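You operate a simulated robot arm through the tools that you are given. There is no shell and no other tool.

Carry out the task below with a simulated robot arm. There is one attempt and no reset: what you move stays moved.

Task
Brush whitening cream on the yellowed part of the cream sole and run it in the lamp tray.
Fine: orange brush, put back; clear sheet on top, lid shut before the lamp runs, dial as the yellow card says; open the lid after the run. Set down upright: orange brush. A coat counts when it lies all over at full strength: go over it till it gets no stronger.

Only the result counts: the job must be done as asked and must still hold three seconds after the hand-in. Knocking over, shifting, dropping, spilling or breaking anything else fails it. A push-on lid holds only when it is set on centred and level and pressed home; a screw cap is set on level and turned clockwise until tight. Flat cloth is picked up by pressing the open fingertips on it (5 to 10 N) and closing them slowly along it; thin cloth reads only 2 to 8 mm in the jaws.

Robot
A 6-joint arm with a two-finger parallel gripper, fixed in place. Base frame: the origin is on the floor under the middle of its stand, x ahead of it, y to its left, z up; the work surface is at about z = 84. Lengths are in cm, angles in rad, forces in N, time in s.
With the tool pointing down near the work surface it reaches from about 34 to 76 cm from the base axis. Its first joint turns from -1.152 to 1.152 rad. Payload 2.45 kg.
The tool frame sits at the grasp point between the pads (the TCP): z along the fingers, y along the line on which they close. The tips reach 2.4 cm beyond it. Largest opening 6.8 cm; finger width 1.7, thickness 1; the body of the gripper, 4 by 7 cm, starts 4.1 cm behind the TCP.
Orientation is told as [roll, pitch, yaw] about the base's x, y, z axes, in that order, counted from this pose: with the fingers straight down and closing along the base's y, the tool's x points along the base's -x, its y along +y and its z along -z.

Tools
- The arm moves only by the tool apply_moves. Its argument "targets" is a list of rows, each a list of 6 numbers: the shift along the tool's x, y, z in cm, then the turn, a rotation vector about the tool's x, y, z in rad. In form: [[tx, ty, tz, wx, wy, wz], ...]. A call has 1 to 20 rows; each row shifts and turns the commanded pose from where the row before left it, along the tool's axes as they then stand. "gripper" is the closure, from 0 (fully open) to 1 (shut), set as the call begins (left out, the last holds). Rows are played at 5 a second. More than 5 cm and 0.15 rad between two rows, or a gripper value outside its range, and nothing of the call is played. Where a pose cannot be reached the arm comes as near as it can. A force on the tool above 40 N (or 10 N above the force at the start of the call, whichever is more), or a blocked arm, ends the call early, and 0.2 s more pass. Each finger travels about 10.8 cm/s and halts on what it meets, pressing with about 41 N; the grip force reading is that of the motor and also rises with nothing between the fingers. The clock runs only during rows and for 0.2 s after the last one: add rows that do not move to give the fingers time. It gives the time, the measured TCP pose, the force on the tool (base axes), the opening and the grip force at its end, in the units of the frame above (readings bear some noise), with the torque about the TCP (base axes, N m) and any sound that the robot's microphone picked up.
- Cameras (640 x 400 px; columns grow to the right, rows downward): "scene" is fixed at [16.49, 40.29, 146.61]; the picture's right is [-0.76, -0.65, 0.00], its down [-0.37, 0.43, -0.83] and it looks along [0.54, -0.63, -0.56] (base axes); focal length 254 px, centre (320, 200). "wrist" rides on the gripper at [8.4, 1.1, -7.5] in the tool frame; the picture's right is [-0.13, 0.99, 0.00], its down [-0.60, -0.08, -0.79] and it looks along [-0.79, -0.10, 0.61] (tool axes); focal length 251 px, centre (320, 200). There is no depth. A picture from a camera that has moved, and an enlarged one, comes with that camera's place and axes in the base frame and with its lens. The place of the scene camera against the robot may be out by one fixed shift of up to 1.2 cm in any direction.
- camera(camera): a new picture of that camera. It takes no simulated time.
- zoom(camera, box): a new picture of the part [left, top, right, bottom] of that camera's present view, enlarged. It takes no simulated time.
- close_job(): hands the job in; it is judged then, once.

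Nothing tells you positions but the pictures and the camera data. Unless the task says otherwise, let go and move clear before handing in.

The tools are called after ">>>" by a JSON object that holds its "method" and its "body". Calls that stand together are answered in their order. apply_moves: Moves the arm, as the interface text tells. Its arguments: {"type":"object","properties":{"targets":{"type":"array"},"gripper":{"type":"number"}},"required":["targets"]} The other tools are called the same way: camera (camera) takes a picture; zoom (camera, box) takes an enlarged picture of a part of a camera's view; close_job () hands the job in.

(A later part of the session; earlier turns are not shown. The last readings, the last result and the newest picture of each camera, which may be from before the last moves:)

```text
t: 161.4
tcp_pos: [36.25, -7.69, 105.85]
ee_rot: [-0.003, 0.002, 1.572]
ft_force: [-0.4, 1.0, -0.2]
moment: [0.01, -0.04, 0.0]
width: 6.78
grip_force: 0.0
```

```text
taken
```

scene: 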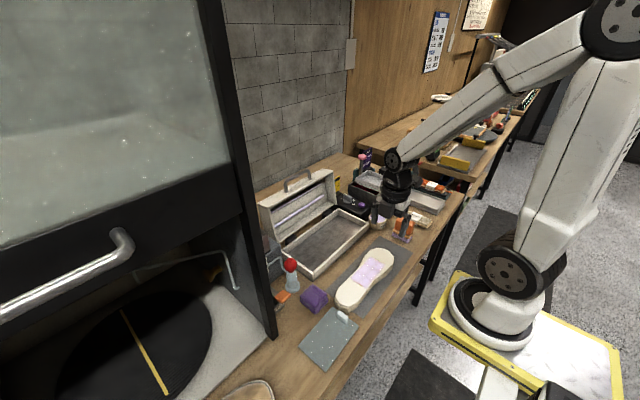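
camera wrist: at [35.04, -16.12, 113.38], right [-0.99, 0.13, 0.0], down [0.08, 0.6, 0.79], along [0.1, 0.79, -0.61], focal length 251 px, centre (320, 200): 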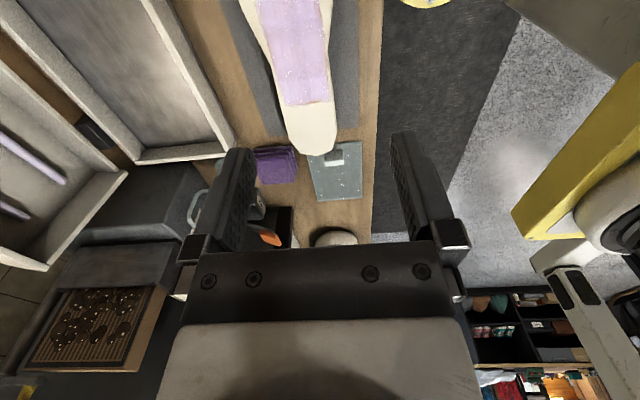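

>>> {"method": "apply_moves", "body": {"targets": [[-1.04, -0.843, 3.3, 0, 0, 0], [-1.04, -0.843, 3.3, 0, 0, 0], [-1.05, -0.844, 3.4, 0, 0, 0], [0, 0, 0, 0, 0, 0]]}}

>>> {"method": "camera", "body": {"camera": "wrist"}}

>>> {"method": "zoom", "body": {"camera": "wrist", "box": [200, 0, 456, 160]}}

>>> {"method": "zoom", "body": {"camera": "scene", "box": [310, 210, 422, 280]}}

```text
t: 162.4
tcp_pos: [38.61, -4.39, 96.03]
ee_rot: [-0.001, 0.001, 1.568]
ft_force: [0.9, -0.2, 0.0]
moment: [0.03, 0.01, -0.01]
width: 6.8
grip_force: 0.1
```

```text
taken
camera wrist: at [37.51, -12.87, 103.51], right [-0.99, 0.13, 0.0], down [0.08, 0.6, 0.79], along [0.11, 0.79, -0.61], focal length 251 px, centre (320, 200)
```

wrist: 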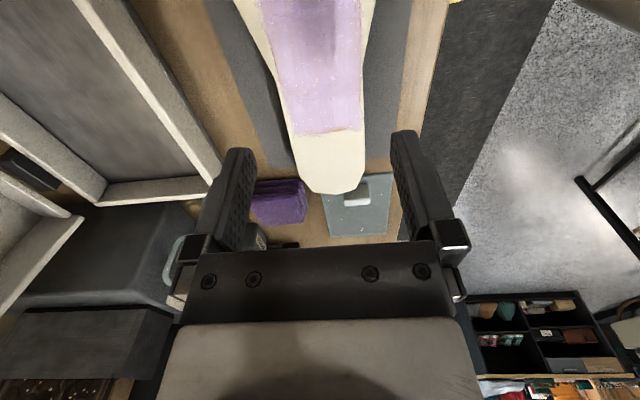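

```text
2.50 times, centred on (328, 80) of wrist
camera zoom: at [37.51, -12.87, 103.51], right [-0.99, 0.13, 0.0], down [0.08, 0.6, 0.79], along [0.11, 0.79, -0.61], focal length 629 px, centre (300, 500)
```

zoom: 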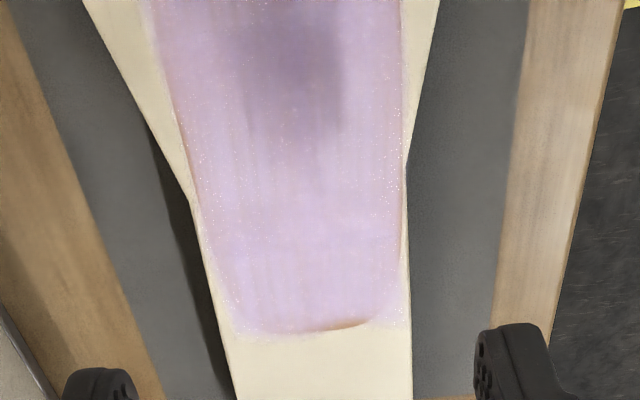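

```text
5.71 times, centred on (366, 245) of scene
camera zoom: at [16.49, 40.29, 146.61], right [-0.76, -0.65, 0.0], down [-0.37, 0.43, -0.83], along [0.54, -0.63, -0.56], focal length 1449 px, centre (57, -57)
```

zoom: 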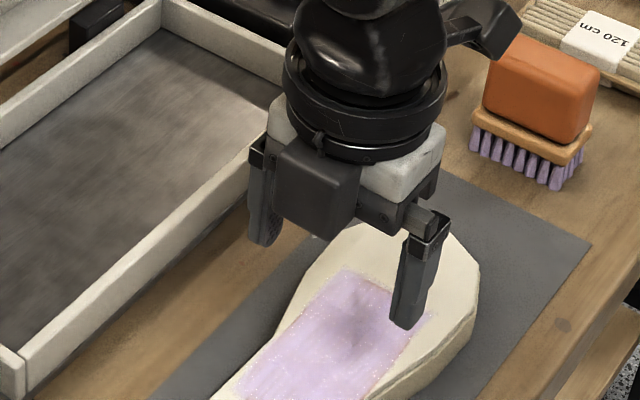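

The waist centre is at x ≈ 38.7, y ≈ -4.75, aligned under the fingers. I'll descend beside it carefully.

>>> {"method": "apply_moves", "body": {"targets": [[0.1, -0.05, 3, 0, 0, 0], [0, 0, 2.5, 0, 0, 0], [0, 0, 0, 0, 0, 0]]}}

>>> {"method": "camera", "body": {"camera": "wrist"}}

>>> {"method": "zoom", "body": {"camera": "scene", "box": [330, 230, 426, 290]}}

```text
t: 163.2
tcp_pos: [38.85, -4.51, 90.32]
ee_rot: [-0.001, 0.002, 1.568]
ft_force: [0.6, 0.1, 0.0]
moment: [-0.03, 0.02, -0.03]
width: 6.79
grip_force: 0.1
```

```text
taken
camera wrist: at [37.68, -12.96, 97.84], right [-0.99, 0.13, 0.0], down [0.08, 0.6, 0.79], along [0.11, 0.79, -0.61], focal length 251 px, centre (320, 200)
```

wrist: 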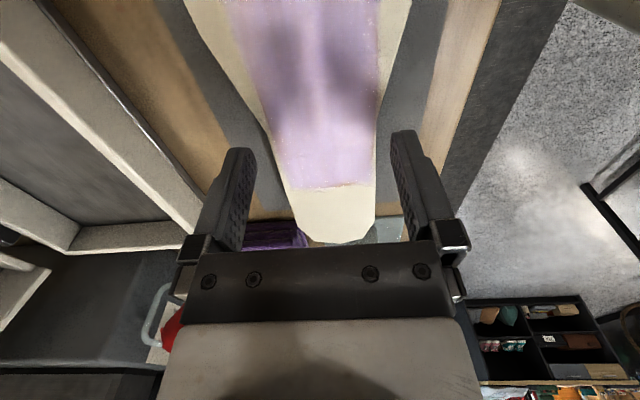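

```text
6.67 times, centred on (378, 260) of scene
camera zoom: at [16.49, 40.29, 146.61], right [-0.76, -0.65, 0.0], down [-0.37, 0.43, -0.83], along [0.54, -0.63, -0.56], focal length 1690 px, centre (-67, -200)
```

zoom: 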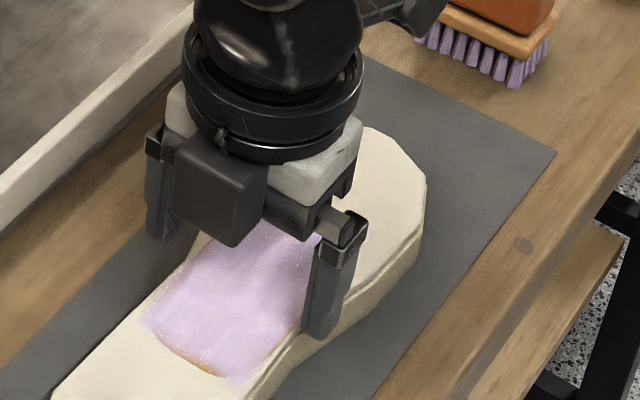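

>>> {"method": "apply_moves", "body": {"targets": [[0, 0.08, 0.5, 0, 0, 0], [0, 0, 0.5, 0, 0, 0], [0, 0, 0.4, 0, 0, 0], [0, 0, 0, 0, 0, 0]]}}

>>> {"method": "zoom", "body": {"camera": "scene", "box": [340, 240, 404, 280]}}

>>> {"method": "zoom", "body": {"camera": "wrist", "box": [200, 60, 456, 220]}}

```text
t: 164.2
tcp_pos: [38.63, -4.51, 88.9]
ee_rot: [-0.002, 0.002, 1.568]
ft_force: [0.6, 1.1, 0.6]
moment: [0.01, 0.02, -0.01]
width: 6.82
grip_force: 0.3
```

```text
10.00 times, centred on (372, 260) of scene
camera zoom: at [16.49, 40.29, 146.61], right [-0.76, -0.65, 0.0], down [-0.37, 0.43, -0.83], along [0.54, -0.63, -0.56], focal length 2535 px, centre (-200, -400)
```

zoom: 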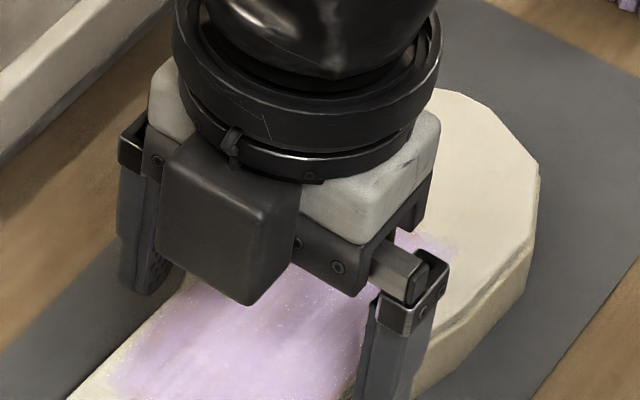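

```text
2.50 times, centred on (328, 140) of wrist
camera zoom: at [37.61, -13.06, 96.46], right [-0.99, 0.13, 0.0], down [0.08, 0.6, 0.79], along [0.11, 0.79, -0.61], focal length 629 px, centre (300, 350)
```

zoom: 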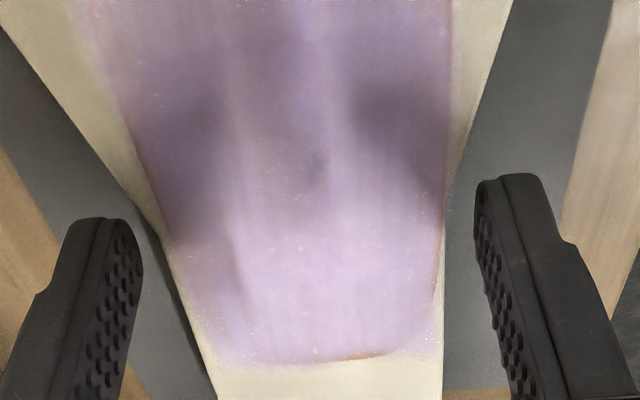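

>>> {"method": "apply_moves", "body": {"targets": [[0, 0, 0.5, 0, 0, 0], [0, 0, 0.5, 0, 0, 0], [0, 0, 0.5, 0, 0, 0], [0, 0, 0.3, 0, 0, 0], [0, 0, 0, 0, 0, 0]]}}

>>> {"method": "zoom", "body": {"camera": "wrist", "box": [200, 60, 456, 220]}}

```text
t: 165.4
tcp_pos: [38.64, -4.68, 87.27]
ee_rot: [-0.001, 0.002, 1.569]
ft_force: [-0.1, -0.3, 0.4]
moment: [-0.01, 0.0, 0.01]
width: 6.82
grip_force: 0.0
```

```text
2.50 times, centred on (328, 140) of wrist
camera zoom: at [37.57, -13.09, 94.74], right [-0.99, 0.13, 0.0], down [0.08, 0.6, 0.79], along [0.11, 0.79, -0.61], focal length 629 px, centre (300, 350)
```

zoom: 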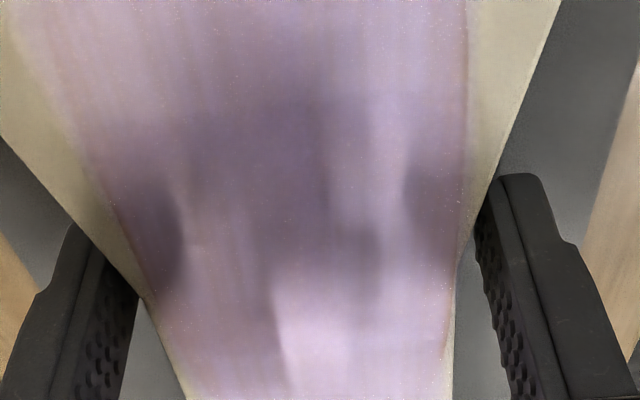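

Both fingers are beside the waist. I'll close.

>>> {"method": "apply_moves", "body": {"targets": [[0, 0, 0, 0, 0, 0], [0, 0, 0, 0, 0, 0], [0, 0, 0, 0, 0, 0], [0, 0, 0, 0, 0, 0]], "gripper": 1}}

>>> {"method": "zoom", "body": {"camera": "wrist", "box": [200, 60, 456, 220]}}

>>> {"method": "zoom", "body": {"camera": "scene", "box": [330, 230, 426, 290]}}

```text
t: 166.4
tcp_pos: [38.66, -4.57, 87.29]
ee_rot: [-0.001, 0.003, 1.568]
ft_force: [0.7, 0.2, 0.4]
moment: [0.04, -0.08, 0.0]
width: 6.23
grip_force: 41.1
```

```text
2.50 times, centred on (328, 140) of wrist
camera zoom: at [37.56, -13.08, 94.74], right [-0.99, 0.13, 0.0], down [0.08, 0.6, 0.79], along [0.11, 0.79, -0.61], focal length 629 px, centre (300, 350)
```

zoom: 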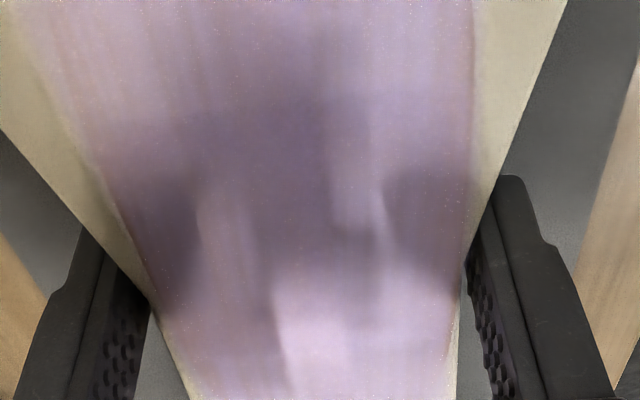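

```text
6.67 times, centred on (378, 260) of scene
camera zoom: at [16.5, 40.29, 146.61], right [-0.76, -0.65, 0.0], down [-0.37, 0.43, -0.83], along [0.54, -0.63, -0.56], focal length 1690 px, centre (-67, -200)
```

zoom: 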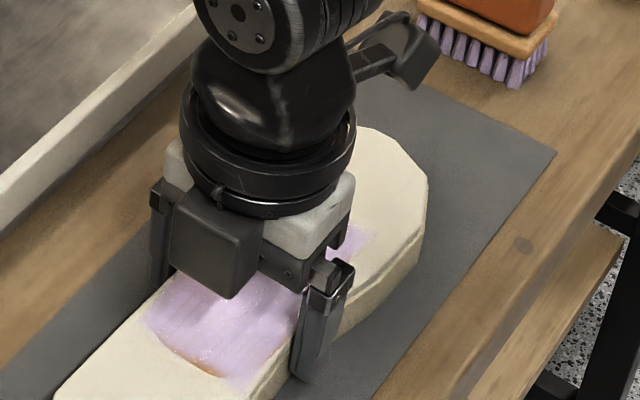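

>>> {"method": "apply_moves", "body": {"targets": [[0, 0, -0.3, 0, 0, 0], [0, 0, -0.5, 0, 0, 0], [0, 0, -0.7, 0, 0, 0], [0, 0, 0, 0, 0, 0]]}}

>>> {"method": "zoom", "body": {"camera": "scene", "box": [310, 220, 438, 300]}}

>>> {"method": "camera", "body": {"camera": "wrist"}}

```text
t: 167.4
tcp_pos: [38.67, -4.62, 88.79]
ee_rot: [-0.004, 0.001, 1.569]
ft_force: [-1.0, -0.1, -2.0]
moment: [0.05, -0.02, -0.01]
width: 6.2
grip_force: 40.6
```

```text
5.00 times, centred on (374, 260) of scene
camera zoom: at [16.5, 40.29, 146.61], right [-0.76, -0.65, 0.0], down [-0.37, 0.43, -0.83], along [0.54, -0.63, -0.56], focal length 1268 px, centre (50, -100)
```

zoom: 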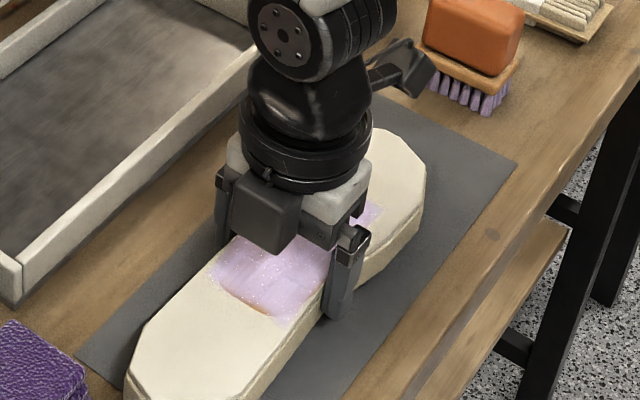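

```text
taken
camera wrist: at [37.51, -13.13, 96.26], right [-0.99, 0.13, 0.0], down [0.08, 0.6, 0.79], along [0.11, 0.79, -0.61], focal length 251 px, centre (320, 200)
```

wrist: 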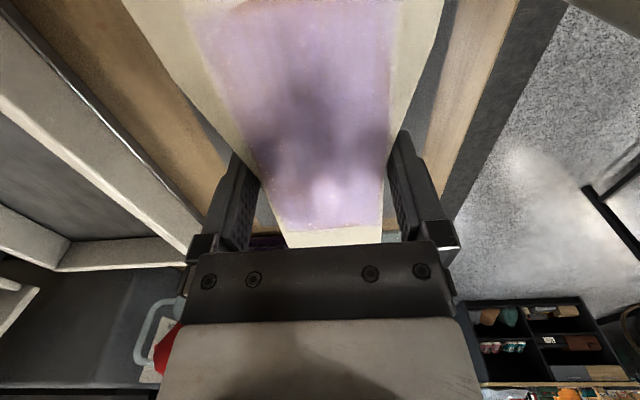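

The sole is lifted level. I'll raise it, shift to the tray's middle in y, and carry it over the tray.

>>> {"method": "apply_moves", "body": {"targets": [[0, 0, -2, 0, 0, 0], [0, 0, -3, 0, 0, 0], [0, 0, -3.2, 0, 0, 0], [2.3, 0, 0, 0, 0, 0], [2.3, 0, 0, 0, 0, 0], [0, -2.7, 0, 0, 0, 0], [0, -2.7, 0, 0, 0, 0], [0, -2.7, 0, 0, 0, 0], [0, -2.7, 0, 0, 0, 0], [0, -2.7, 0, 0, 0, 0], [0, -2.7, 0, 0, 0, 0], [0, -2.5, 0, 0, 0, 0], [0, 0, 0, 0, 0, 0]]}}

>>> {"method": "camera", "body": {"camera": "scene"}}

>>> {"method": "zoom", "body": {"camera": "scene", "box": [250, 170, 410, 270]}}

>>> {"method": "camera", "body": {"camera": "wrist"}}

```text
t: 170.2
tcp_pos: [57.36, -9.28, 96.88]
ee_rot: [-0.002, 0.002, 1.569]
ft_force: [-0.1, 0.2, -2.2]
moment: [0.0, -0.01, 0.02]
width: 6.18
grip_force: 41.5
```

```text
taken
```

scene: 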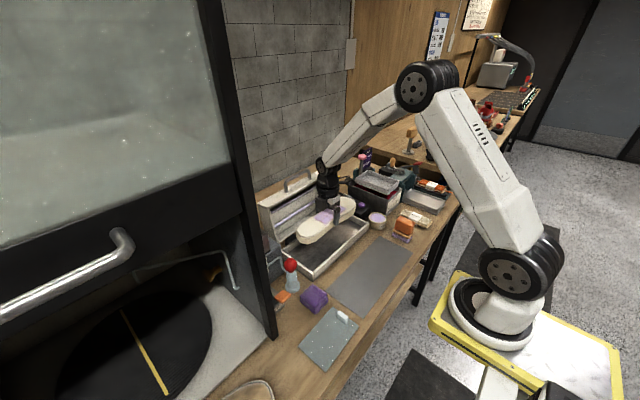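

```text
4.00 times, centred on (330, 220) of scene
camera zoom: at [16.5, 40.29, 146.61], right [-0.76, -0.65, 0.0], down [-0.37, 0.43, -0.83], along [0.54, -0.63, -0.56], focal length 1014 px, centre (280, 120)
```

zoom: 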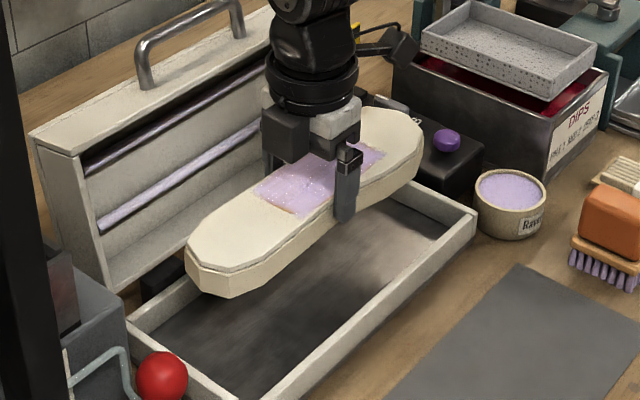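

```text
taken
camera wrist: at [56.25, -17.8, 104.42], right [-0.99, 0.13, 0.0], down [0.08, 0.6, 0.79], along [0.11, 0.79, -0.61], focal length 251 px, centre (320, 200)
```

wrist: 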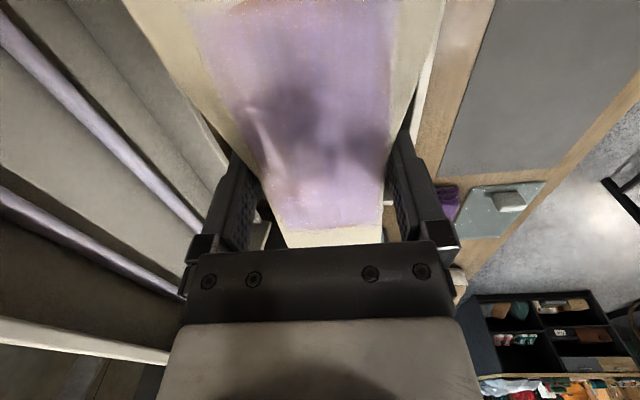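

The sole hangs level over the tray. I'll lower it in stages.

>>> {"method": "apply_moves", "body": {"targets": [[0, 0, 2, 0, 0, 0], [0, 0, 2, 0, 0, 0], [0, 0, 1.5, 0, 0, 0], [0, 0, 0, 0, 0, 0]]}}

>>> {"method": "zoom", "body": {"camera": "scene", "box": [250, 180, 410, 280]}}

```text
t: 171.2
tcp_pos: [57.28, -9.28, 91.47]
ee_rot: [-0.002, 0.001, 1.569]
ft_force: [-0.6, -0.1, -1.3]
moment: [0.02, 0.0, 0.0]
width: 6.18
grip_force: 40.9
```

```text
4.00 times, centred on (330, 230) of scene
camera zoom: at [16.5, 40.29, 146.61], right [-0.76, -0.65, 0.0], down [-0.37, 0.43, -0.83], along [0.54, -0.63, -0.56], focal length 1014 px, centre (280, 80)
```

zoom: 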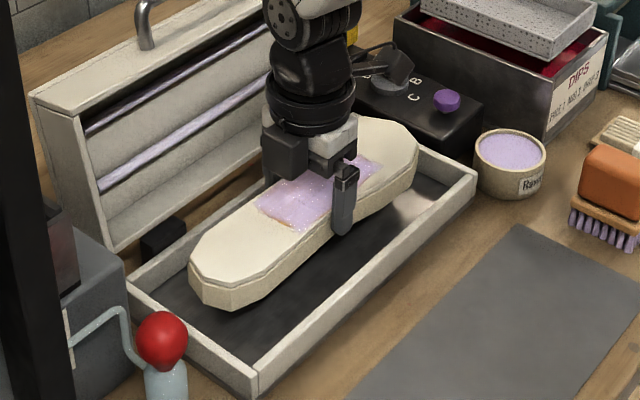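

>>> {"method": "apply_moves", "body": {"targets": [[0, 0, 1.2, 0, 0, 0], [0, 0, 1.0, 0, 0, 0], [0, 0, 0.5, 0, 0, 0], [0, 0, 0, 0, 0, 0]]}}

>>> {"method": "apply_moves", "body": {"targets": [[0, 0, 0.2, 0, 0, 0], [0, 0, 0.2, 0, 0, 0], [0, 0, 0, 0, 0, 0]]}}

>>> {"method": "zoom", "body": {"camera": "scene", "box": [270, 190, 398, 270]}}

```text
t: 172.2
tcp_pos: [57.47, -9.17, 88.78]
ee_rot: [-0.002, 0.001, 1.567]
ft_force: [-0.6, 0.6, -1.2]
moment: [0.05, 0.0, 0.01]
width: 6.18
grip_force: 41.2
```

```text
t: 173.0
tcp_pos: [57.39, -9.1, 88.49]
ee_rot: [-0.003, 0.001, 1.57]
ft_force: [0.1, 0.5, -0.6]
moment: [0.03, 0.0, 0.01]
width: 6.18
grip_force: 41.0
```

```text
5.00 times, centred on (334, 230) of scene
camera zoom: at [16.5, 40.29, 146.61], right [-0.76, -0.65, 0.0], down [-0.37, 0.43, -0.83], along [0.54, -0.63, -0.56], focal length 1268 px, centre (250, 50)
```

zoom: 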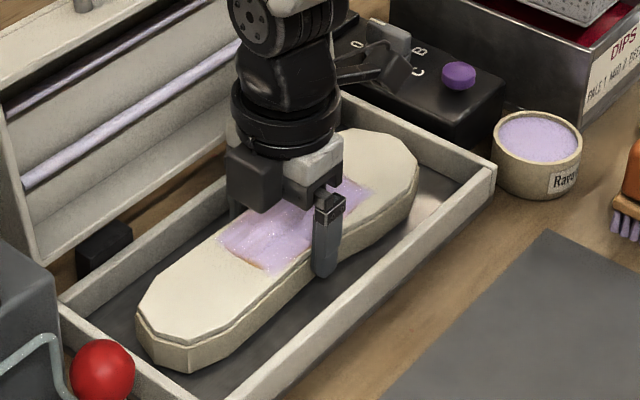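

>>> {"method": "apply_moves", "body": {"targets": [[0, 0, 0.15, 0, 0, 0], [0, 0, 0.15, 0, 0, 0], [0, 0, 0, 0, 0, 0]]}}

>>> {"method": "apply_moves", "body": {"targets": [[0, 0, 0.12, 0, 0, 0], [0, 0, 0, 0, 0, 0]]}}

```text
t: 173.8
tcp_pos: [57.43, -9.25, 88.15]
ee_rot: [-0.001, 0.002, 1.568]
ft_force: [0.0, 0.5, -2.2]
moment: [0.01, 0.02, 0.03]
width: 6.19
grip_force: 41.7
```

```text
t: 174.4
tcp_pos: [57.34, -9.1, 88.1]
ee_rot: [-0.001, 0.003, 1.568]
ft_force: [-2.8, 0.2, 5.5]
moment: [-0.01, 0.3, 0.01]
width: 6.19
grip_force: 40.8
```

The sole rests on the tray floor. I'll release and rise straight up.

>>> {"method": "apply_moves", "body": {"targets": [[0, 0, -0.03, 0, 0, 0], [0, 0, 0, 0, 0, 0], [0, 0, 0, 0, 0, 0]], "gripper": 0}}

>>> {"method": "apply_moves", "body": {"targets": [[0, 0, -0.5, 0, 0, 0], [0, 0, -1, 0, 0, 0], [0, 0, -2, 0, 0, 0], [0, 0, -3, 0, 0, 0], [0, 0, -4, 0, 0, 0], [0, 0, 0, 0, 0, 0]]}}

>>> {"method": "zoom", "body": {"camera": "scene", "box": [270, 190, 398, 270]}}

>>> {"method": "camera", "body": {"camera": "wrist"}}

```text
t: 175.2
tcp_pos: [57.37, -9.22, 88.02]
ee_rot: [-0.001, 0.001, 1.57]
ft_force: [0.1, 0.0, -0.2]
moment: [-0.03, -0.01, 0.02]
width: 6.81
grip_force: 0.1
```

```text
t: 176.6
tcp_pos: [57.47, -9.38, 98.35]
ee_rot: [-0.003, 0.002, 1.567]
ft_force: [0.3, 0.1, -0.1]
moment: [-0.02, 0.0, -0.01]
width: 6.8
grip_force: 0.0
```

```text
5.00 times, centred on (334, 230) of scene
camera zoom: at [16.49, 40.29, 146.61], right [-0.76, -0.65, 0.0], down [-0.37, 0.43, -0.83], along [0.54, -0.63, -0.56], focal length 1268 px, centre (250, 50)
```

zoom: 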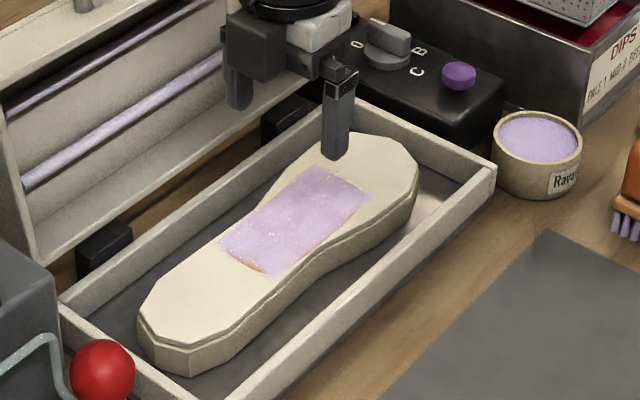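

```text
taken
camera wrist: at [56.38, -17.87, 105.92], right [-0.99, 0.13, 0.0], down [0.08, 0.6, 0.79], along [0.11, 0.79, -0.61], focal length 251 px, centre (320, 200)
```

wrist: 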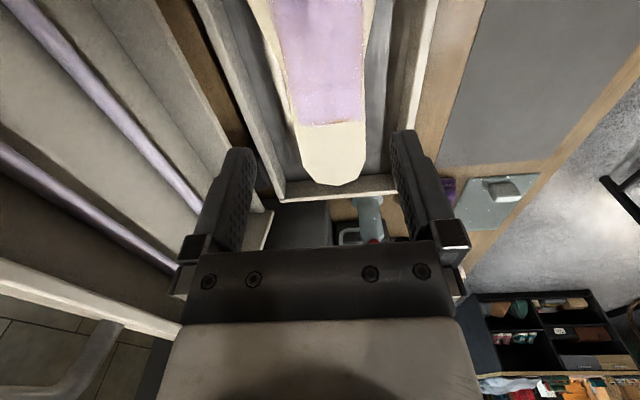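

The sole lies in the tray. I'll check the coat closely once more before fetching the sheet.

>>> {"method": "zoom", "body": {"camera": "scene", "box": [304, 218, 352, 248]}}

>>> {"method": "zoom", "body": {"camera": "wrist", "box": [240, 0, 400, 100]}}

```text
13.33 times, centred on (328, 233) of scene
camera zoom: at [16.49, 40.29, 146.61], right [-0.76, -0.65, 0.0], down [-0.37, 0.43, -0.83], along [0.54, -0.63, -0.56], focal length 3380 px, centre (213, -240)
```

zoom: 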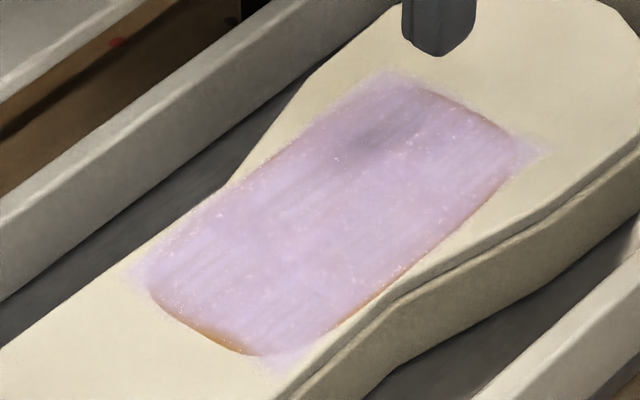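

```text
4.00 times, centred on (320, 50) of wrist
camera zoom: at [56.38, -17.87, 105.92], right [-0.99, 0.13, 0.0], down [0.08, 0.6, 0.79], along [0.11, 0.79, -0.61], focal length 1006 px, centre (320, 800)
```

zoom: 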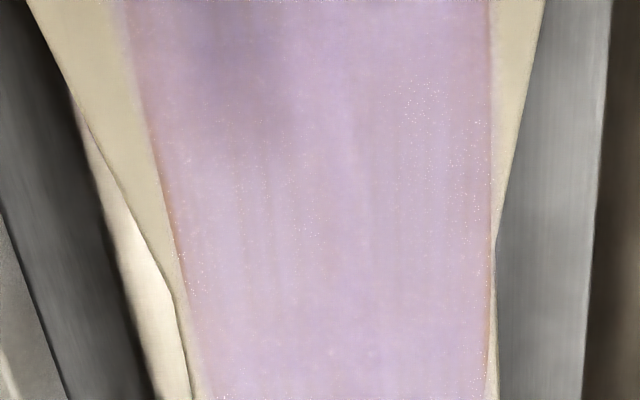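

>>> {"method": "zoom", "body": {"camera": "wrist", "box": [264, 90, 376, 160]}}

>>> {"method": "zoom", "body": {"camera": "scene", "box": [308, 232, 332, 247]}}

>>> {"method": "zoom", "body": {"camera": "scene", "box": [326, 220, 350, 235]}}

```text
5.71 times, centred on (320, 125) of wrist
camera zoom: at [56.38, -17.87, 105.92], right [-0.99, 0.13, 0.0], down [0.08, 0.6, 0.79], along [0.11, 0.79, -0.61], focal length 1437 px, centre (320, 629)
```

zoom: 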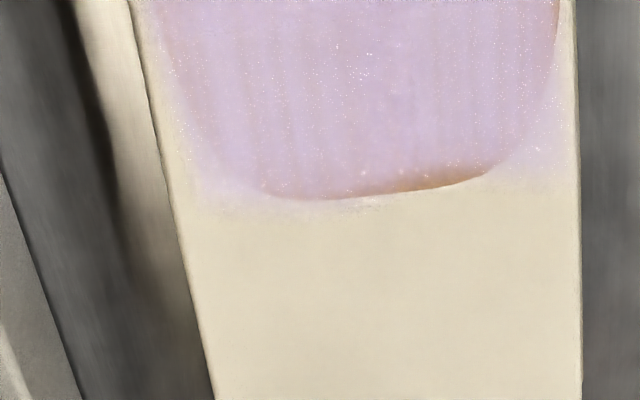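

```text
16.00 times, centred on (320, 240) of scene
camera zoom: at [16.49, 40.29, 146.61], right [-0.76, -0.65, 0.0], down [-0.37, 0.43, -0.83], along [0.54, -0.63, -0.56], focal length 4056 px, centre (320, -432)
```

zoom: 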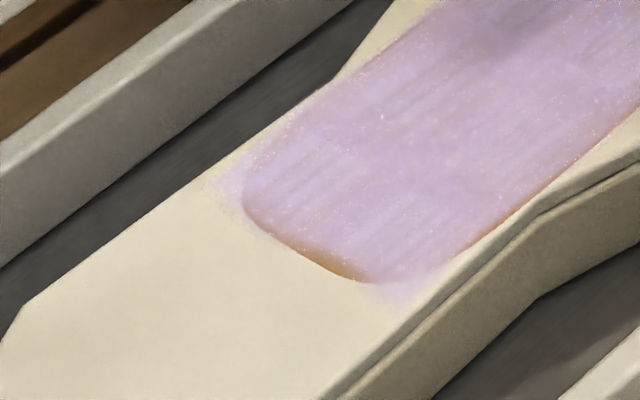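

```text
16.00 times, centred on (338, 228) of scene
camera zoom: at [16.49, 40.29, 146.61], right [-0.76, -0.65, 0.0], down [-0.37, 0.43, -0.83], along [0.54, -0.63, -0.56], focal length 4056 px, centre (32, -240)
```

zoom: 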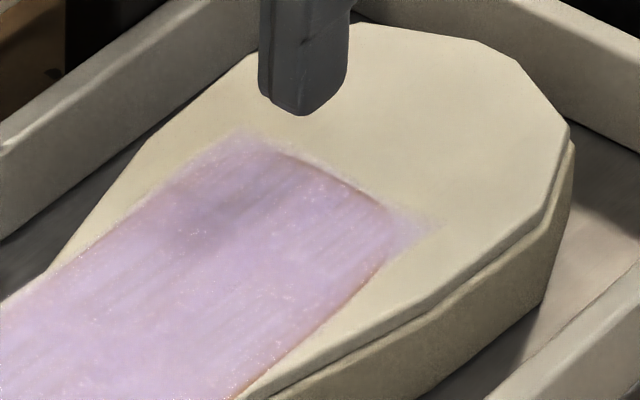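

The coat is uniform inside its rectangle; the remaining hairline is only the patch's irregular outline outside it. Now I go to the clear sheet: move back, turn the wrist to yaw 0 and look at the sheet grip.

>>> {"method": "apply_moves", "body": {"targets": [[0, 3.0, -1.2, 0, 0, 0], [0, 3.0, -1.2, 0, 0, 0], [0, 3.0, -1.2, 0, 0, 0], [-4.2, 2.5, -0.8, 0, 0, 0], [-4.2, 2.5, -0.8, 0, 0, 0], [-4.2, 2.5, -0.8, 0, 0, 0], [-4.3, 2.5, -0.8, 0, 0, 0], [-4.3, 2.4, -0.8, 0, 0, 0], [0, 0, 0, 0, 0, 0.15], [0, 0, 0, 0, 0, 0.15], [0, 0, 0, 0, 0, 0.15], [0, 0, 0, 0, 0, 0.15], [0, 0, 0, 0, 0, 0.15], [0, 0, 0, 0, 0, 0.15], [0, 0, 0, 0, 0, 0.15], [0, 0, 0, 0, 0, 0.15], [0, 0, 0, 0, 0, 0.15], [0, 0, 0, 0, 0, 0.15], [0, 0, 0, 0, 0, 0.0708]]}}

>>> {"method": "apply_moves", "body": {"targets": [[0, 0, 0, 0, 0.15, 0], [0, 0, 0, 0, 0.15, 0], [0, 0, 0, 0, 0.15, 0], [0, 0, 0, 0, 0.15, 0], [0, 0, 0, 0, 0, 0]]}}

>>> {"method": "camera", "body": {"camera": "wrist"}}

>>> {"method": "zoom", "body": {"camera": "wrist", "box": [200, 30, 520, 230]}}

```text
refused: row 7 steps farther than a row can; nothing moved
```

```text
t: 177.8
tcp_pos: [57.54, -9.27, 98.52]
ee_rot: [-0.004, 0.602, 1.568]
ft_force: [1.2, -0.2, 0.3]
moment: [-0.01, -0.01, 0.0]
width: 6.79
grip_force: 0.1
```

```text
taken
camera wrist: at [56.29, -12.01, 109.36], right [-0.99, 0.11, -0.08], down [0.08, 0.95, 0.31], along [0.11, 0.3, -0.95], focal length 251 px, centre (320, 200)
```

wrist: 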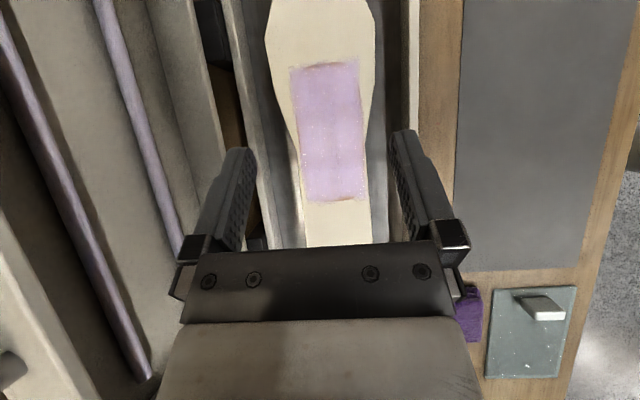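

```text
2.00 times, centred on (360, 130) of wrist
camera zoom: at [56.29, -12.01, 109.36], right [-0.99, 0.11, -0.08], down [0.08, 0.95, 0.31], along [0.11, 0.3, -0.95], focal length 503 px, centre (240, 340)
```

zoom: 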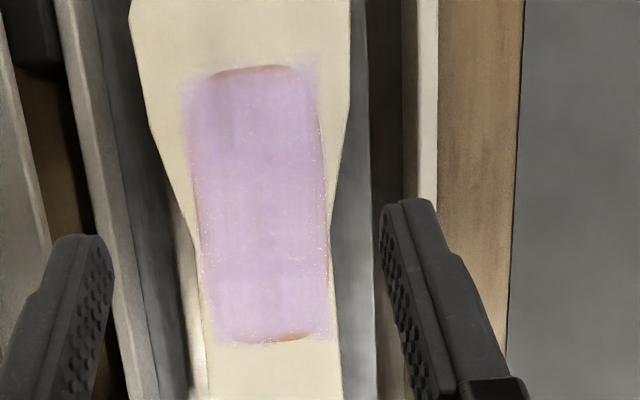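

The first call was refused (a step too long), while the tilt ran; it gave a clear top view: patch centre (57.0, -10.4). I'll level again, then go to the sheet with smaller steps.

>>> {"method": "apply_moves", "body": {"targets": [[0, 0, 0, 0, -0.15, 0], [0, 0, 0, 0, -0.15, 0], [0, 0, 0, 0, -0.15, 0], [0, 0, 0, 0, -0.15, 0], [0, 3.0, -1.2, 0, 0, 0], [0, 3.0, -1.2, 0, 0, 0], [0, 3.0, -1.2, 0, 0, 0], [-3.5, 2.1, -0.6, 0, 0, 0], [-3.5, 2.1, -0.6, 0, 0, 0], [-3.5, 2.1, -0.6, 0, 0, 0], [-3.5, 2.1, -0.6, 0, 0, 0], [-3.5, 2.0, -0.8, 0, 0, 0], [-3.7, 2.0, -0.8, 0, 0, 0], [0, 0, 0, 0, 0, 0]]}}

```text
t: 180.8
tcp_pos: [36.13, 11.93, 106.11]
ee_rot: [-0.002, 0.002, 1.567]
ft_force: [0.5, 0.1, -0.1]
moment: [0.0, 0.0, -0.03]
width: 6.81
grip_force: 0.1
```

>>> {"method": "apply_moves", "body": {"targets": [[0, 0, 0, 0, 0, 0.15], [0, 0, 0, 0, 0, 0.15], [0, 0, 0, 0, 0, 0.15], [0, 0, 0, 0, 0, 0.15], [0, 0, 0, 0, 0, 0.15], [0, 0, 0, 0, 0, 0.15], [0, 0, 0, 0, 0, 0.15], [0, 0, 0, 0, 0, 0.15], [0, 0, 0, 0, 0, 0.15], [0, 0, 0, 0, 0, 0.15], [0, 0, 0, 0, 0, 0.0708], [0, 0, 0, 0, 0.15, 0], [0, 0, 0, 0, 0.15, 0], [0, 0, 0, 0, 0.15, 0], [0, 0, 0, 0, 0.15, 0], [0, 0, 0, 0, 0, 0]]}}

>>> {"method": "camera", "body": {"camera": "wrist"}}

>>> {"method": "zoom", "body": {"camera": "wrist", "box": [200, 30, 520, 230]}}

>>> {"method": "zoom", "body": {"camera": "scene", "box": [290, 295, 386, 355]}}

```text
t: 184.2
tcp_pos: [35.85, 12.01, 106.1]
ee_rot: [-0.002, 0.597, -0.004]
ft_force: [-0.4, -0.1, 0.7]
moment: [0.01, 0.02, 0.01]
width: 6.81
grip_force: 0.1
```

```text
taken
camera wrist: at [33.3, 13.01, 116.94], right [0.11, 0.99, -0.07], down [0.95, -0.08, 0.31], along [0.31, -0.1, -0.95], focal length 251 px, centre (320, 200)
```

wrist: 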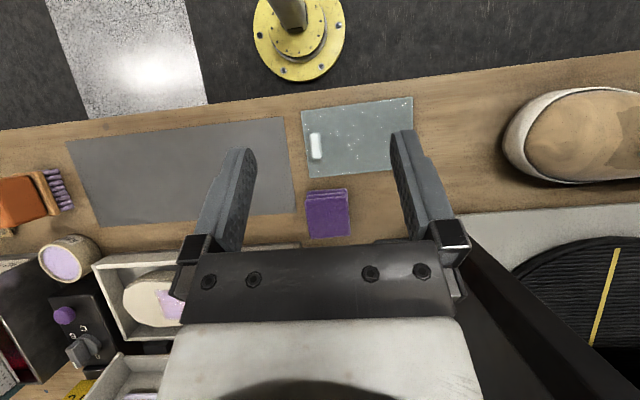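

```text
2.00 times, centred on (360, 130) of wrist
camera zoom: at [33.3, 13.01, 116.94], right [0.11, 0.99, -0.07], down [0.95, -0.08, 0.31], along [0.31, -0.1, -0.95], focal length 503 px, centre (240, 340)
```

zoom: 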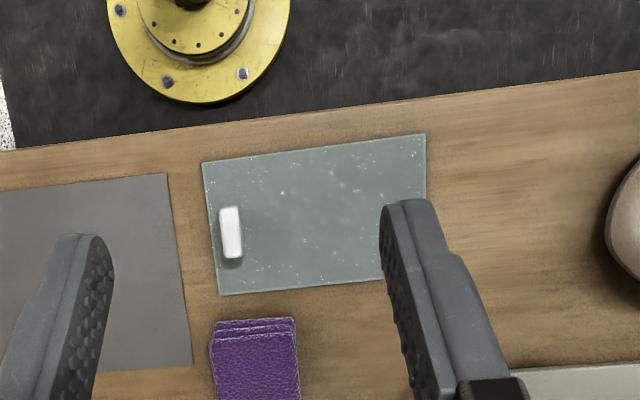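

```text
6.67 times, centred on (338, 325) of scene
camera zoom: at [16.5, 40.29, 146.61], right [-0.76, -0.65, 0.0], down [-0.37, 0.43, -0.83], along [0.54, -0.63, -0.56], focal length 1690 px, centre (200, -633)
```

zoom: 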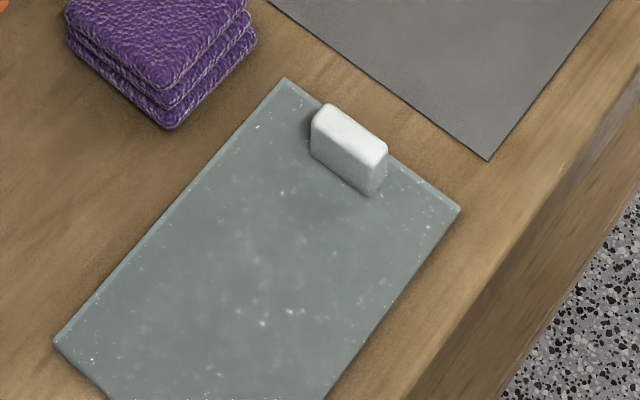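

The sheet's grip block is at about (36.5, 9.87), 2.8 × 1.05 cm, top near z 86.3. I'll level the wrist and go above it with the fingers half open.

>>> {"method": "apply_moves", "body": {"targets": [[0, 0, 0, 0, -0.15, 0], [0, 0, 0, 0, -0.15, 0], [0, 0, 0, 0, -0.15, 0], [0, 0, 0, 0, -0.149, 0], [-0.16, -0.71, 3.6, 0, 0, 0], [-0.16, -0.71, 3.6, 0, 0, 0], [-0.16, -0.71, 3.6, 0, 0, 0], [0, 0, 0, 0, 0, 0]], "gripper": 0.45}}

>>> {"method": "camera", "body": {"camera": "wrist"}}

>>> {"method": "zoom", "body": {"camera": "wrist", "box": [220, 0, 420, 125]}}

```text
t: 186.0
tcp_pos: [36.49, 9.74, 95.36]
ee_rot: [-0.003, -0.001, -0.001]
ft_force: [0.4, -0.4, 0.2]
moment: [-0.01, 0.02, 0.01]
width: 3.77
grip_force: 0.0
```

```text
taken
camera wrist: at [28.0, 10.82, 102.78], right [0.13, 0.99, 0.0], down [0.6, -0.08, 0.79], along [0.79, -0.1, -0.61], focal length 251 px, centre (320, 200)
```

wrist: 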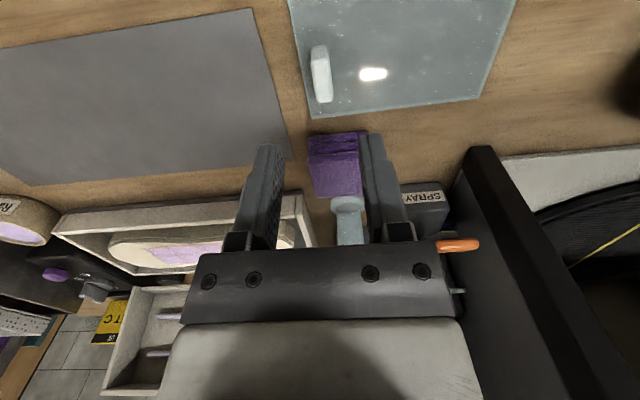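

```text
3.20 times, centred on (320, 62) of wrist
camera zoom: at [28.0, 10.82, 102.78], right [0.13, 0.99, 0.0], down [0.6, -0.08, 0.79], along [0.79, -0.1, -0.61], focal length 805 px, centre (320, 640)
```

zoom: 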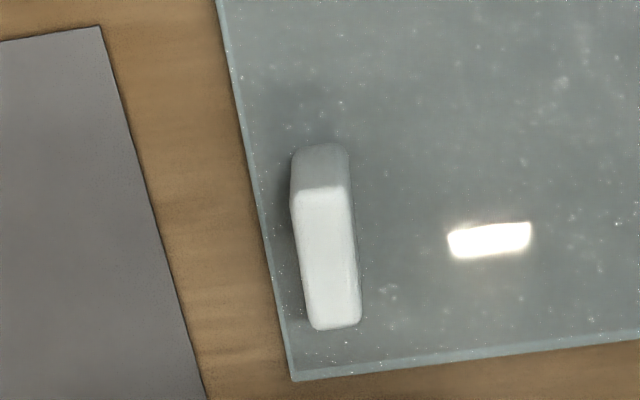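

The grip block centre is (36.6, 9.93). I'll descend around it.

>>> {"method": "apply_moves", "body": {"targets": [[-0.08, 0.06, 3, 0, 0, 0], [0, 0, 3, 0, 0, 0], [0, 0, 1.5, 0, 0, 0], [0, 0, 0.3, 0, 0, 0], [0, 0, 0, 0, 0, 0]]}}

>>> {"method": "camera", "body": {"camera": "wrist"}}

>>> {"method": "zoom", "body": {"camera": "scene", "box": [310, 290, 374, 330]}}

```text
t: 187.2
tcp_pos: [36.57, 9.81, 87.45]
ee_rot: [-0.003, -0.001, -0.002]
ft_force: [-1.4, 0.9, -0.4]
moment: [-0.01, -0.02, 0.0]
width: 3.73
grip_force: 0.3
```

```text
taken
camera wrist: at [28.21, 10.89, 94.85], right [0.13, 0.99, 0.0], down [0.6, -0.08, 0.79], along [0.79, -0.1, -0.61], focal length 251 px, centre (320, 200)
```

wrist: 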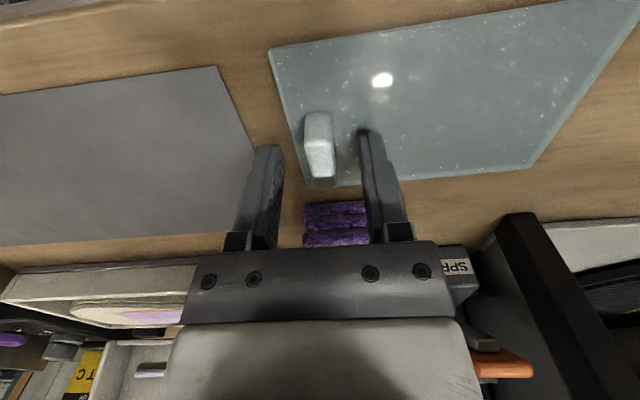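

```text
10.00 times, centred on (342, 310) of scene
camera zoom: at [16.49, 40.29, 146.61], right [-0.76, -0.65, 0.0], down [-0.37, 0.43, -0.83], along [0.54, -0.63, -0.56], focal length 2535 px, centre (100, -900)
```

zoom: 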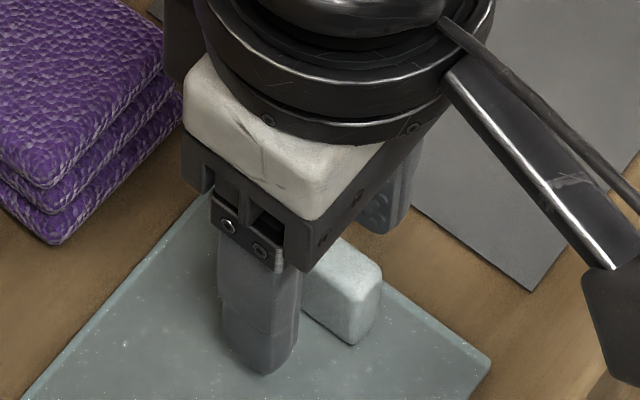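

>>> {"method": "apply_moves", "body": {"targets": [[0, 0, 0.2, 0, 0, 0], [0, 0, 0, 0, 0, 0]]}}

>>> {"method": "apply_moves", "body": {"targets": [[0, 0, 0, 0, 0, 0], [0, 0, 0, 0, 0, 0], [0, 0, 0, 0, 0, 0], [0, 0, 0, 0, 0, 0]], "gripper": 1}}

>>> {"method": "camera", "body": {"camera": "wrist"}}

```text
t: 187.8
tcp_pos: [36.62, 9.79, 87.19]
ee_rot: [-0.001, -0.003, -0.001]
ft_force: [0.1, 0.6, 0.3]
moment: [0.0, 0.02, -0.02]
width: 3.75
grip_force: 0.0
```

```text
t: 188.8
tcp_pos: [36.6, 9.74, 87.22]
ee_rot: [0.0, -0.002, -0.002]
ft_force: [0.5, 0.2, 1.7]
moment: [0.0, -0.1, 0.02]
width: 1.12
grip_force: 32.3
```

```text
taken
camera wrist: at [28.21, 10.86, 94.66], right [0.13, 0.99, 0.0], down [0.6, -0.08, 0.79], along [0.79, -0.1, -0.61], focal length 251 px, centre (320, 200)
```

wrist: 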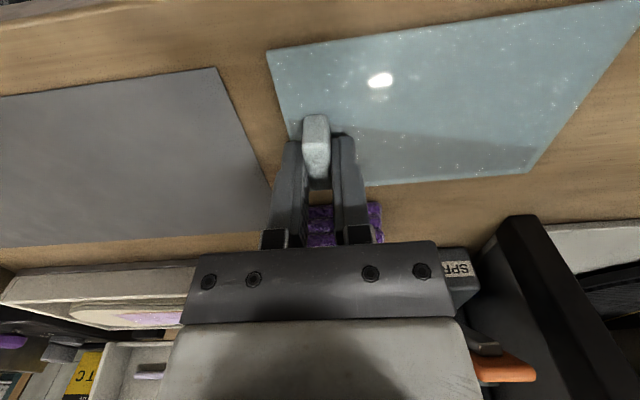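

>>> {"method": "apply_moves", "body": {"targets": [[0, 0, -0.2, 0, 0, 0], [0, 0, -0.4, 0, 0, 0], [0, 0, -0.8, 0, 0, 0], [0, 0, 0, 0, 0, 0]]}}

>>> {"method": "camera", "body": {"camera": "wrist"}}

>>> {"method": "zoom", "body": {"camera": "scene", "box": [280, 280, 392, 350]}}

```text
t: 189.8
tcp_pos: [36.66, 9.81, 88.57]
ee_rot: [-0.001, 0.0, -0.001]
ft_force: [-0.1, 0.1, -0.4]
moment: [-0.03, 0.01, -0.01]
width: 1.13
grip_force: 32.3
```

```text
taken
camera wrist: at [28.21, 10.92, 96.09], right [0.13, 0.99, 0.0], down [0.6, -0.08, 0.79], along [0.79, -0.1, -0.61], focal length 251 px, centre (320, 200)
```

wrist: 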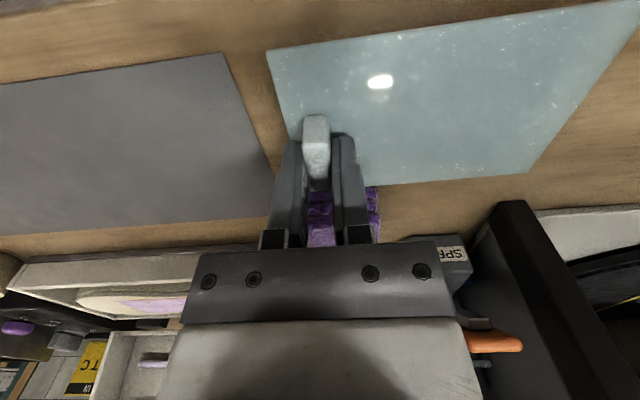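

```text
5.71 times, centred on (336, 315) of scene
camera zoom: at [16.49, 40.29, 146.61], right [-0.76, -0.65, 0.0], down [-0.37, 0.43, -0.83], along [0.54, -0.63, -0.56], focal length 1449 px, centre (229, -457)
```

zoom: 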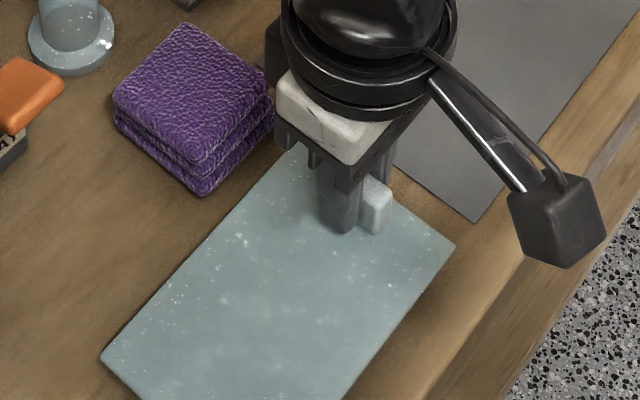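

The sheet is lifted level by its grip. I'll raise it, move in -y over free space, then forward over the tray.

>>> {"method": "apply_moves", "body": {"targets": [[0, 0, -2.5, 0, 0, 0], [0, 0, -2.6, 0, 0, 0], [0, 0, -2.6, 0, 0, 0], [0, 0, -2.6, 0, 0, 0], [0, -3.2, 0, 0, 0, 0], [0, -3.2, 0, 0, 0, 0], [0, -3.2, 0, 0, 0, 0], [0, -3.2, 0, 0, 0, 0], [0, -3.2, 0, 0, 0, 0], [0, -3.2, 0, 0, 0, 0], [0, -3.2, 0, 0, 0, 0], [0, -3.16, 0, 0, 0, 0], [0, 0, 0, 0, 0, 0]]}}

>>> {"method": "camera", "body": {"camera": "wrist"}}

>>> {"method": "camera", "body": {"camera": "scene"}}

```text
t: 192.6
tcp_pos: [36.34, -15.54, 98.81]
ee_rot: [-0.001, -0.001, 0.0]
ft_force: [0.5, -0.6, 0.1]
moment: [-0.02, 0.02, -0.03]
width: 1.12
grip_force: 31.8
```

```text
taken
camera wrist: at [27.99, -14.56, 106.32], right [0.13, 0.99, 0.0], down [0.6, -0.08, 0.79], along [0.79, -0.1, -0.61], focal length 251 px, centre (320, 200)
```

wrist: 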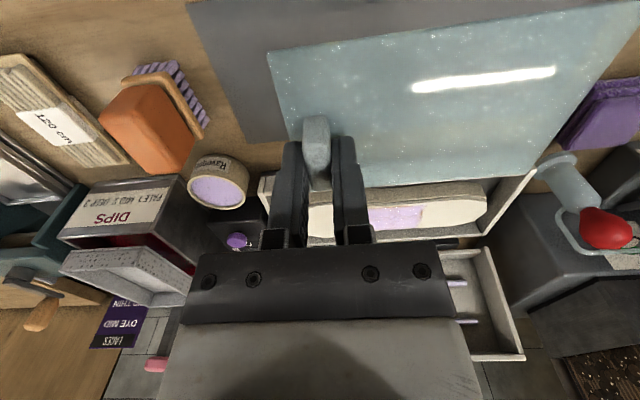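

```text
taken
```

scene: 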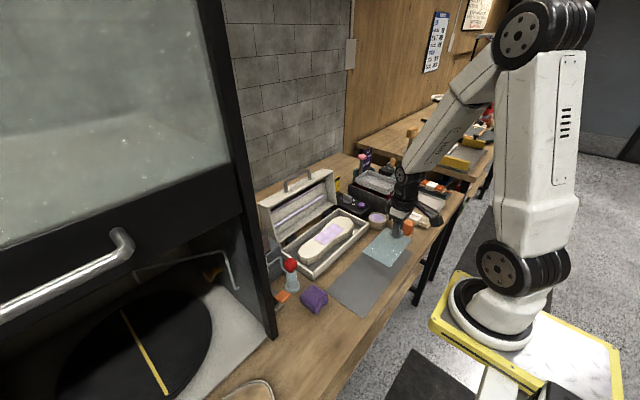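

>>> {"method": "apply_moves", "body": {"targets": [[-2.9, 0, 0, 0, 0, 0], [-2.9, 0, 0, 0, 0, 0], [-2.9, 0, 0, 0, 0, 0], [-2.9, 0, 0, 0, 0, 0], [-2.9, 0, 0, 0, 0, 0], [-2.9, 0, 0, 0, 0, 0], [-3.08, 0, 0, 0, 0, 0], [0, 0, 0, 0, 0, 0]]}}

>>> {"method": "camera", "body": {"camera": "wrist"}}

>>> {"method": "zoom", "body": {"camera": "scene", "box": [250, 170, 410, 270]}}

```text
t: 194.4
tcp_pos: [57.12, -15.69, 99.0]
ee_rot: [-0.001, -0.002, 0.0]
ft_force: [0.3, 0.6, -1.3]
moment: [-0.01, 0.04, 0.01]
width: 1.11
grip_force: 32.4
```

```text
taken
camera wrist: at [48.58, -14.56, 106.35], right [0.13, 0.99, 0.0], down [0.6, -0.08, 0.79], along [0.79, -0.1, -0.61], focal length 251 px, centre (320, 200)
```

wrist: 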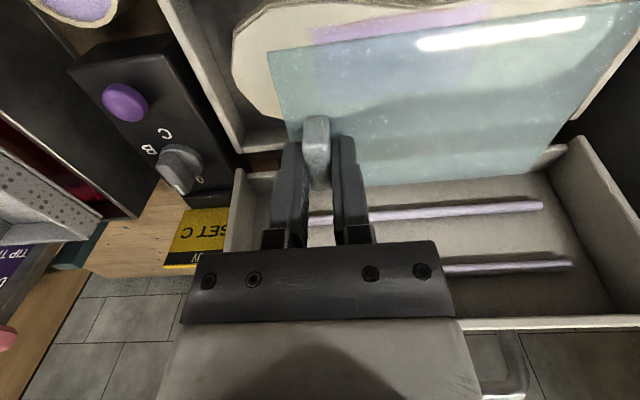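

```text
4.00 times, centred on (330, 220) of scene
camera zoom: at [16.5, 40.29, 146.61], right [-0.76, -0.65, 0.0], down [-0.37, 0.43, -0.83], along [0.54, -0.63, -0.56], focal length 1014 px, centre (280, 120)
```

zoom: 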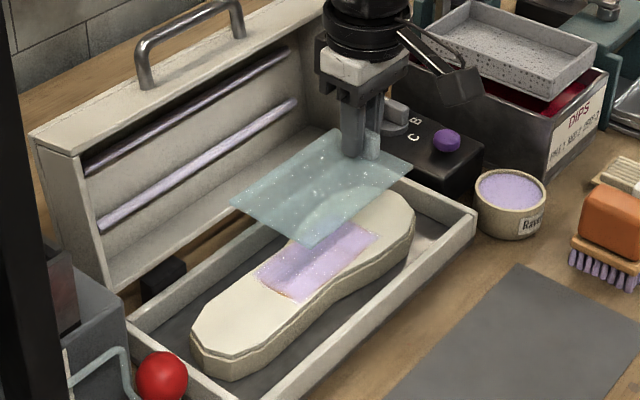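

The sheet is over the patch. I'll lower it slowly onto the sole.

>>> {"method": "apply_moves", "body": {"targets": [[0, 0, 2.5, 0, 0, 0], [0, 0, 2.5, 0, 0, 0], [0, 0, 1.5, 0, 0, 0], [0, 0, 0, 0, 0, 0]]}}

>>> {"method": "zoom", "body": {"camera": "scene", "box": [274, 186, 386, 256]}}

>>> {"method": "camera", "body": {"camera": "wrist"}}

```text
t: 195.4
tcp_pos: [57.08, -15.89, 92.45]
ee_rot: [-0.003, -0.002, -0.002]
ft_force: [0.0, -0.1, -0.7]
moment: [-0.03, 0.01, 0.03]
width: 1.11
grip_force: 31.6
```

```text
5.71 times, centred on (330, 221) of scene
camera zoom: at [16.5, 40.29, 146.61], right [-0.76, -0.65, 0.0], down [-0.37, 0.43, -0.83], along [0.54, -0.63, -0.56], focal length 1449 px, centre (263, 80)
```

zoom: 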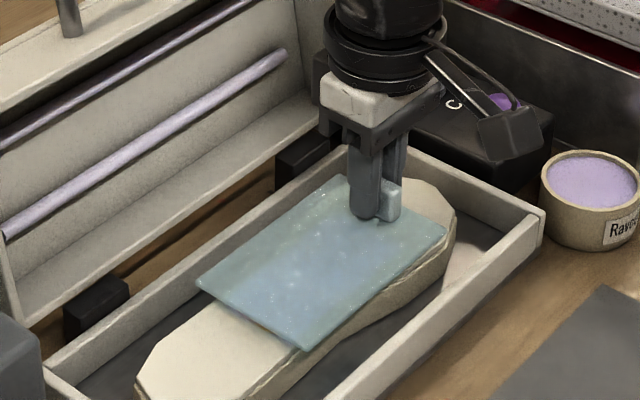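

```text
taken
camera wrist: at [48.58, -14.79, 99.84], right [0.13, 0.99, 0.0], down [0.6, -0.08, 0.79], along [0.79, -0.1, -0.61], focal length 251 px, centre (320, 200)
```

wrist: 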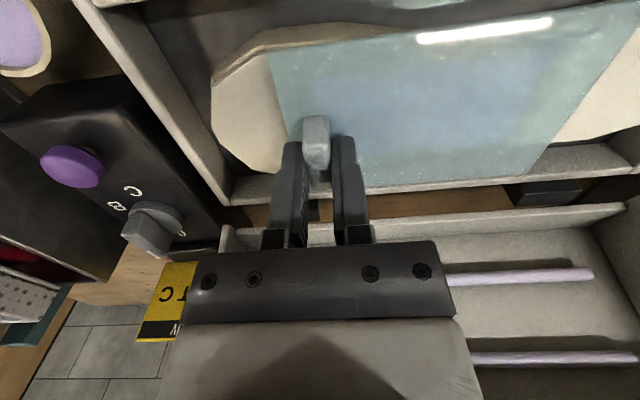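

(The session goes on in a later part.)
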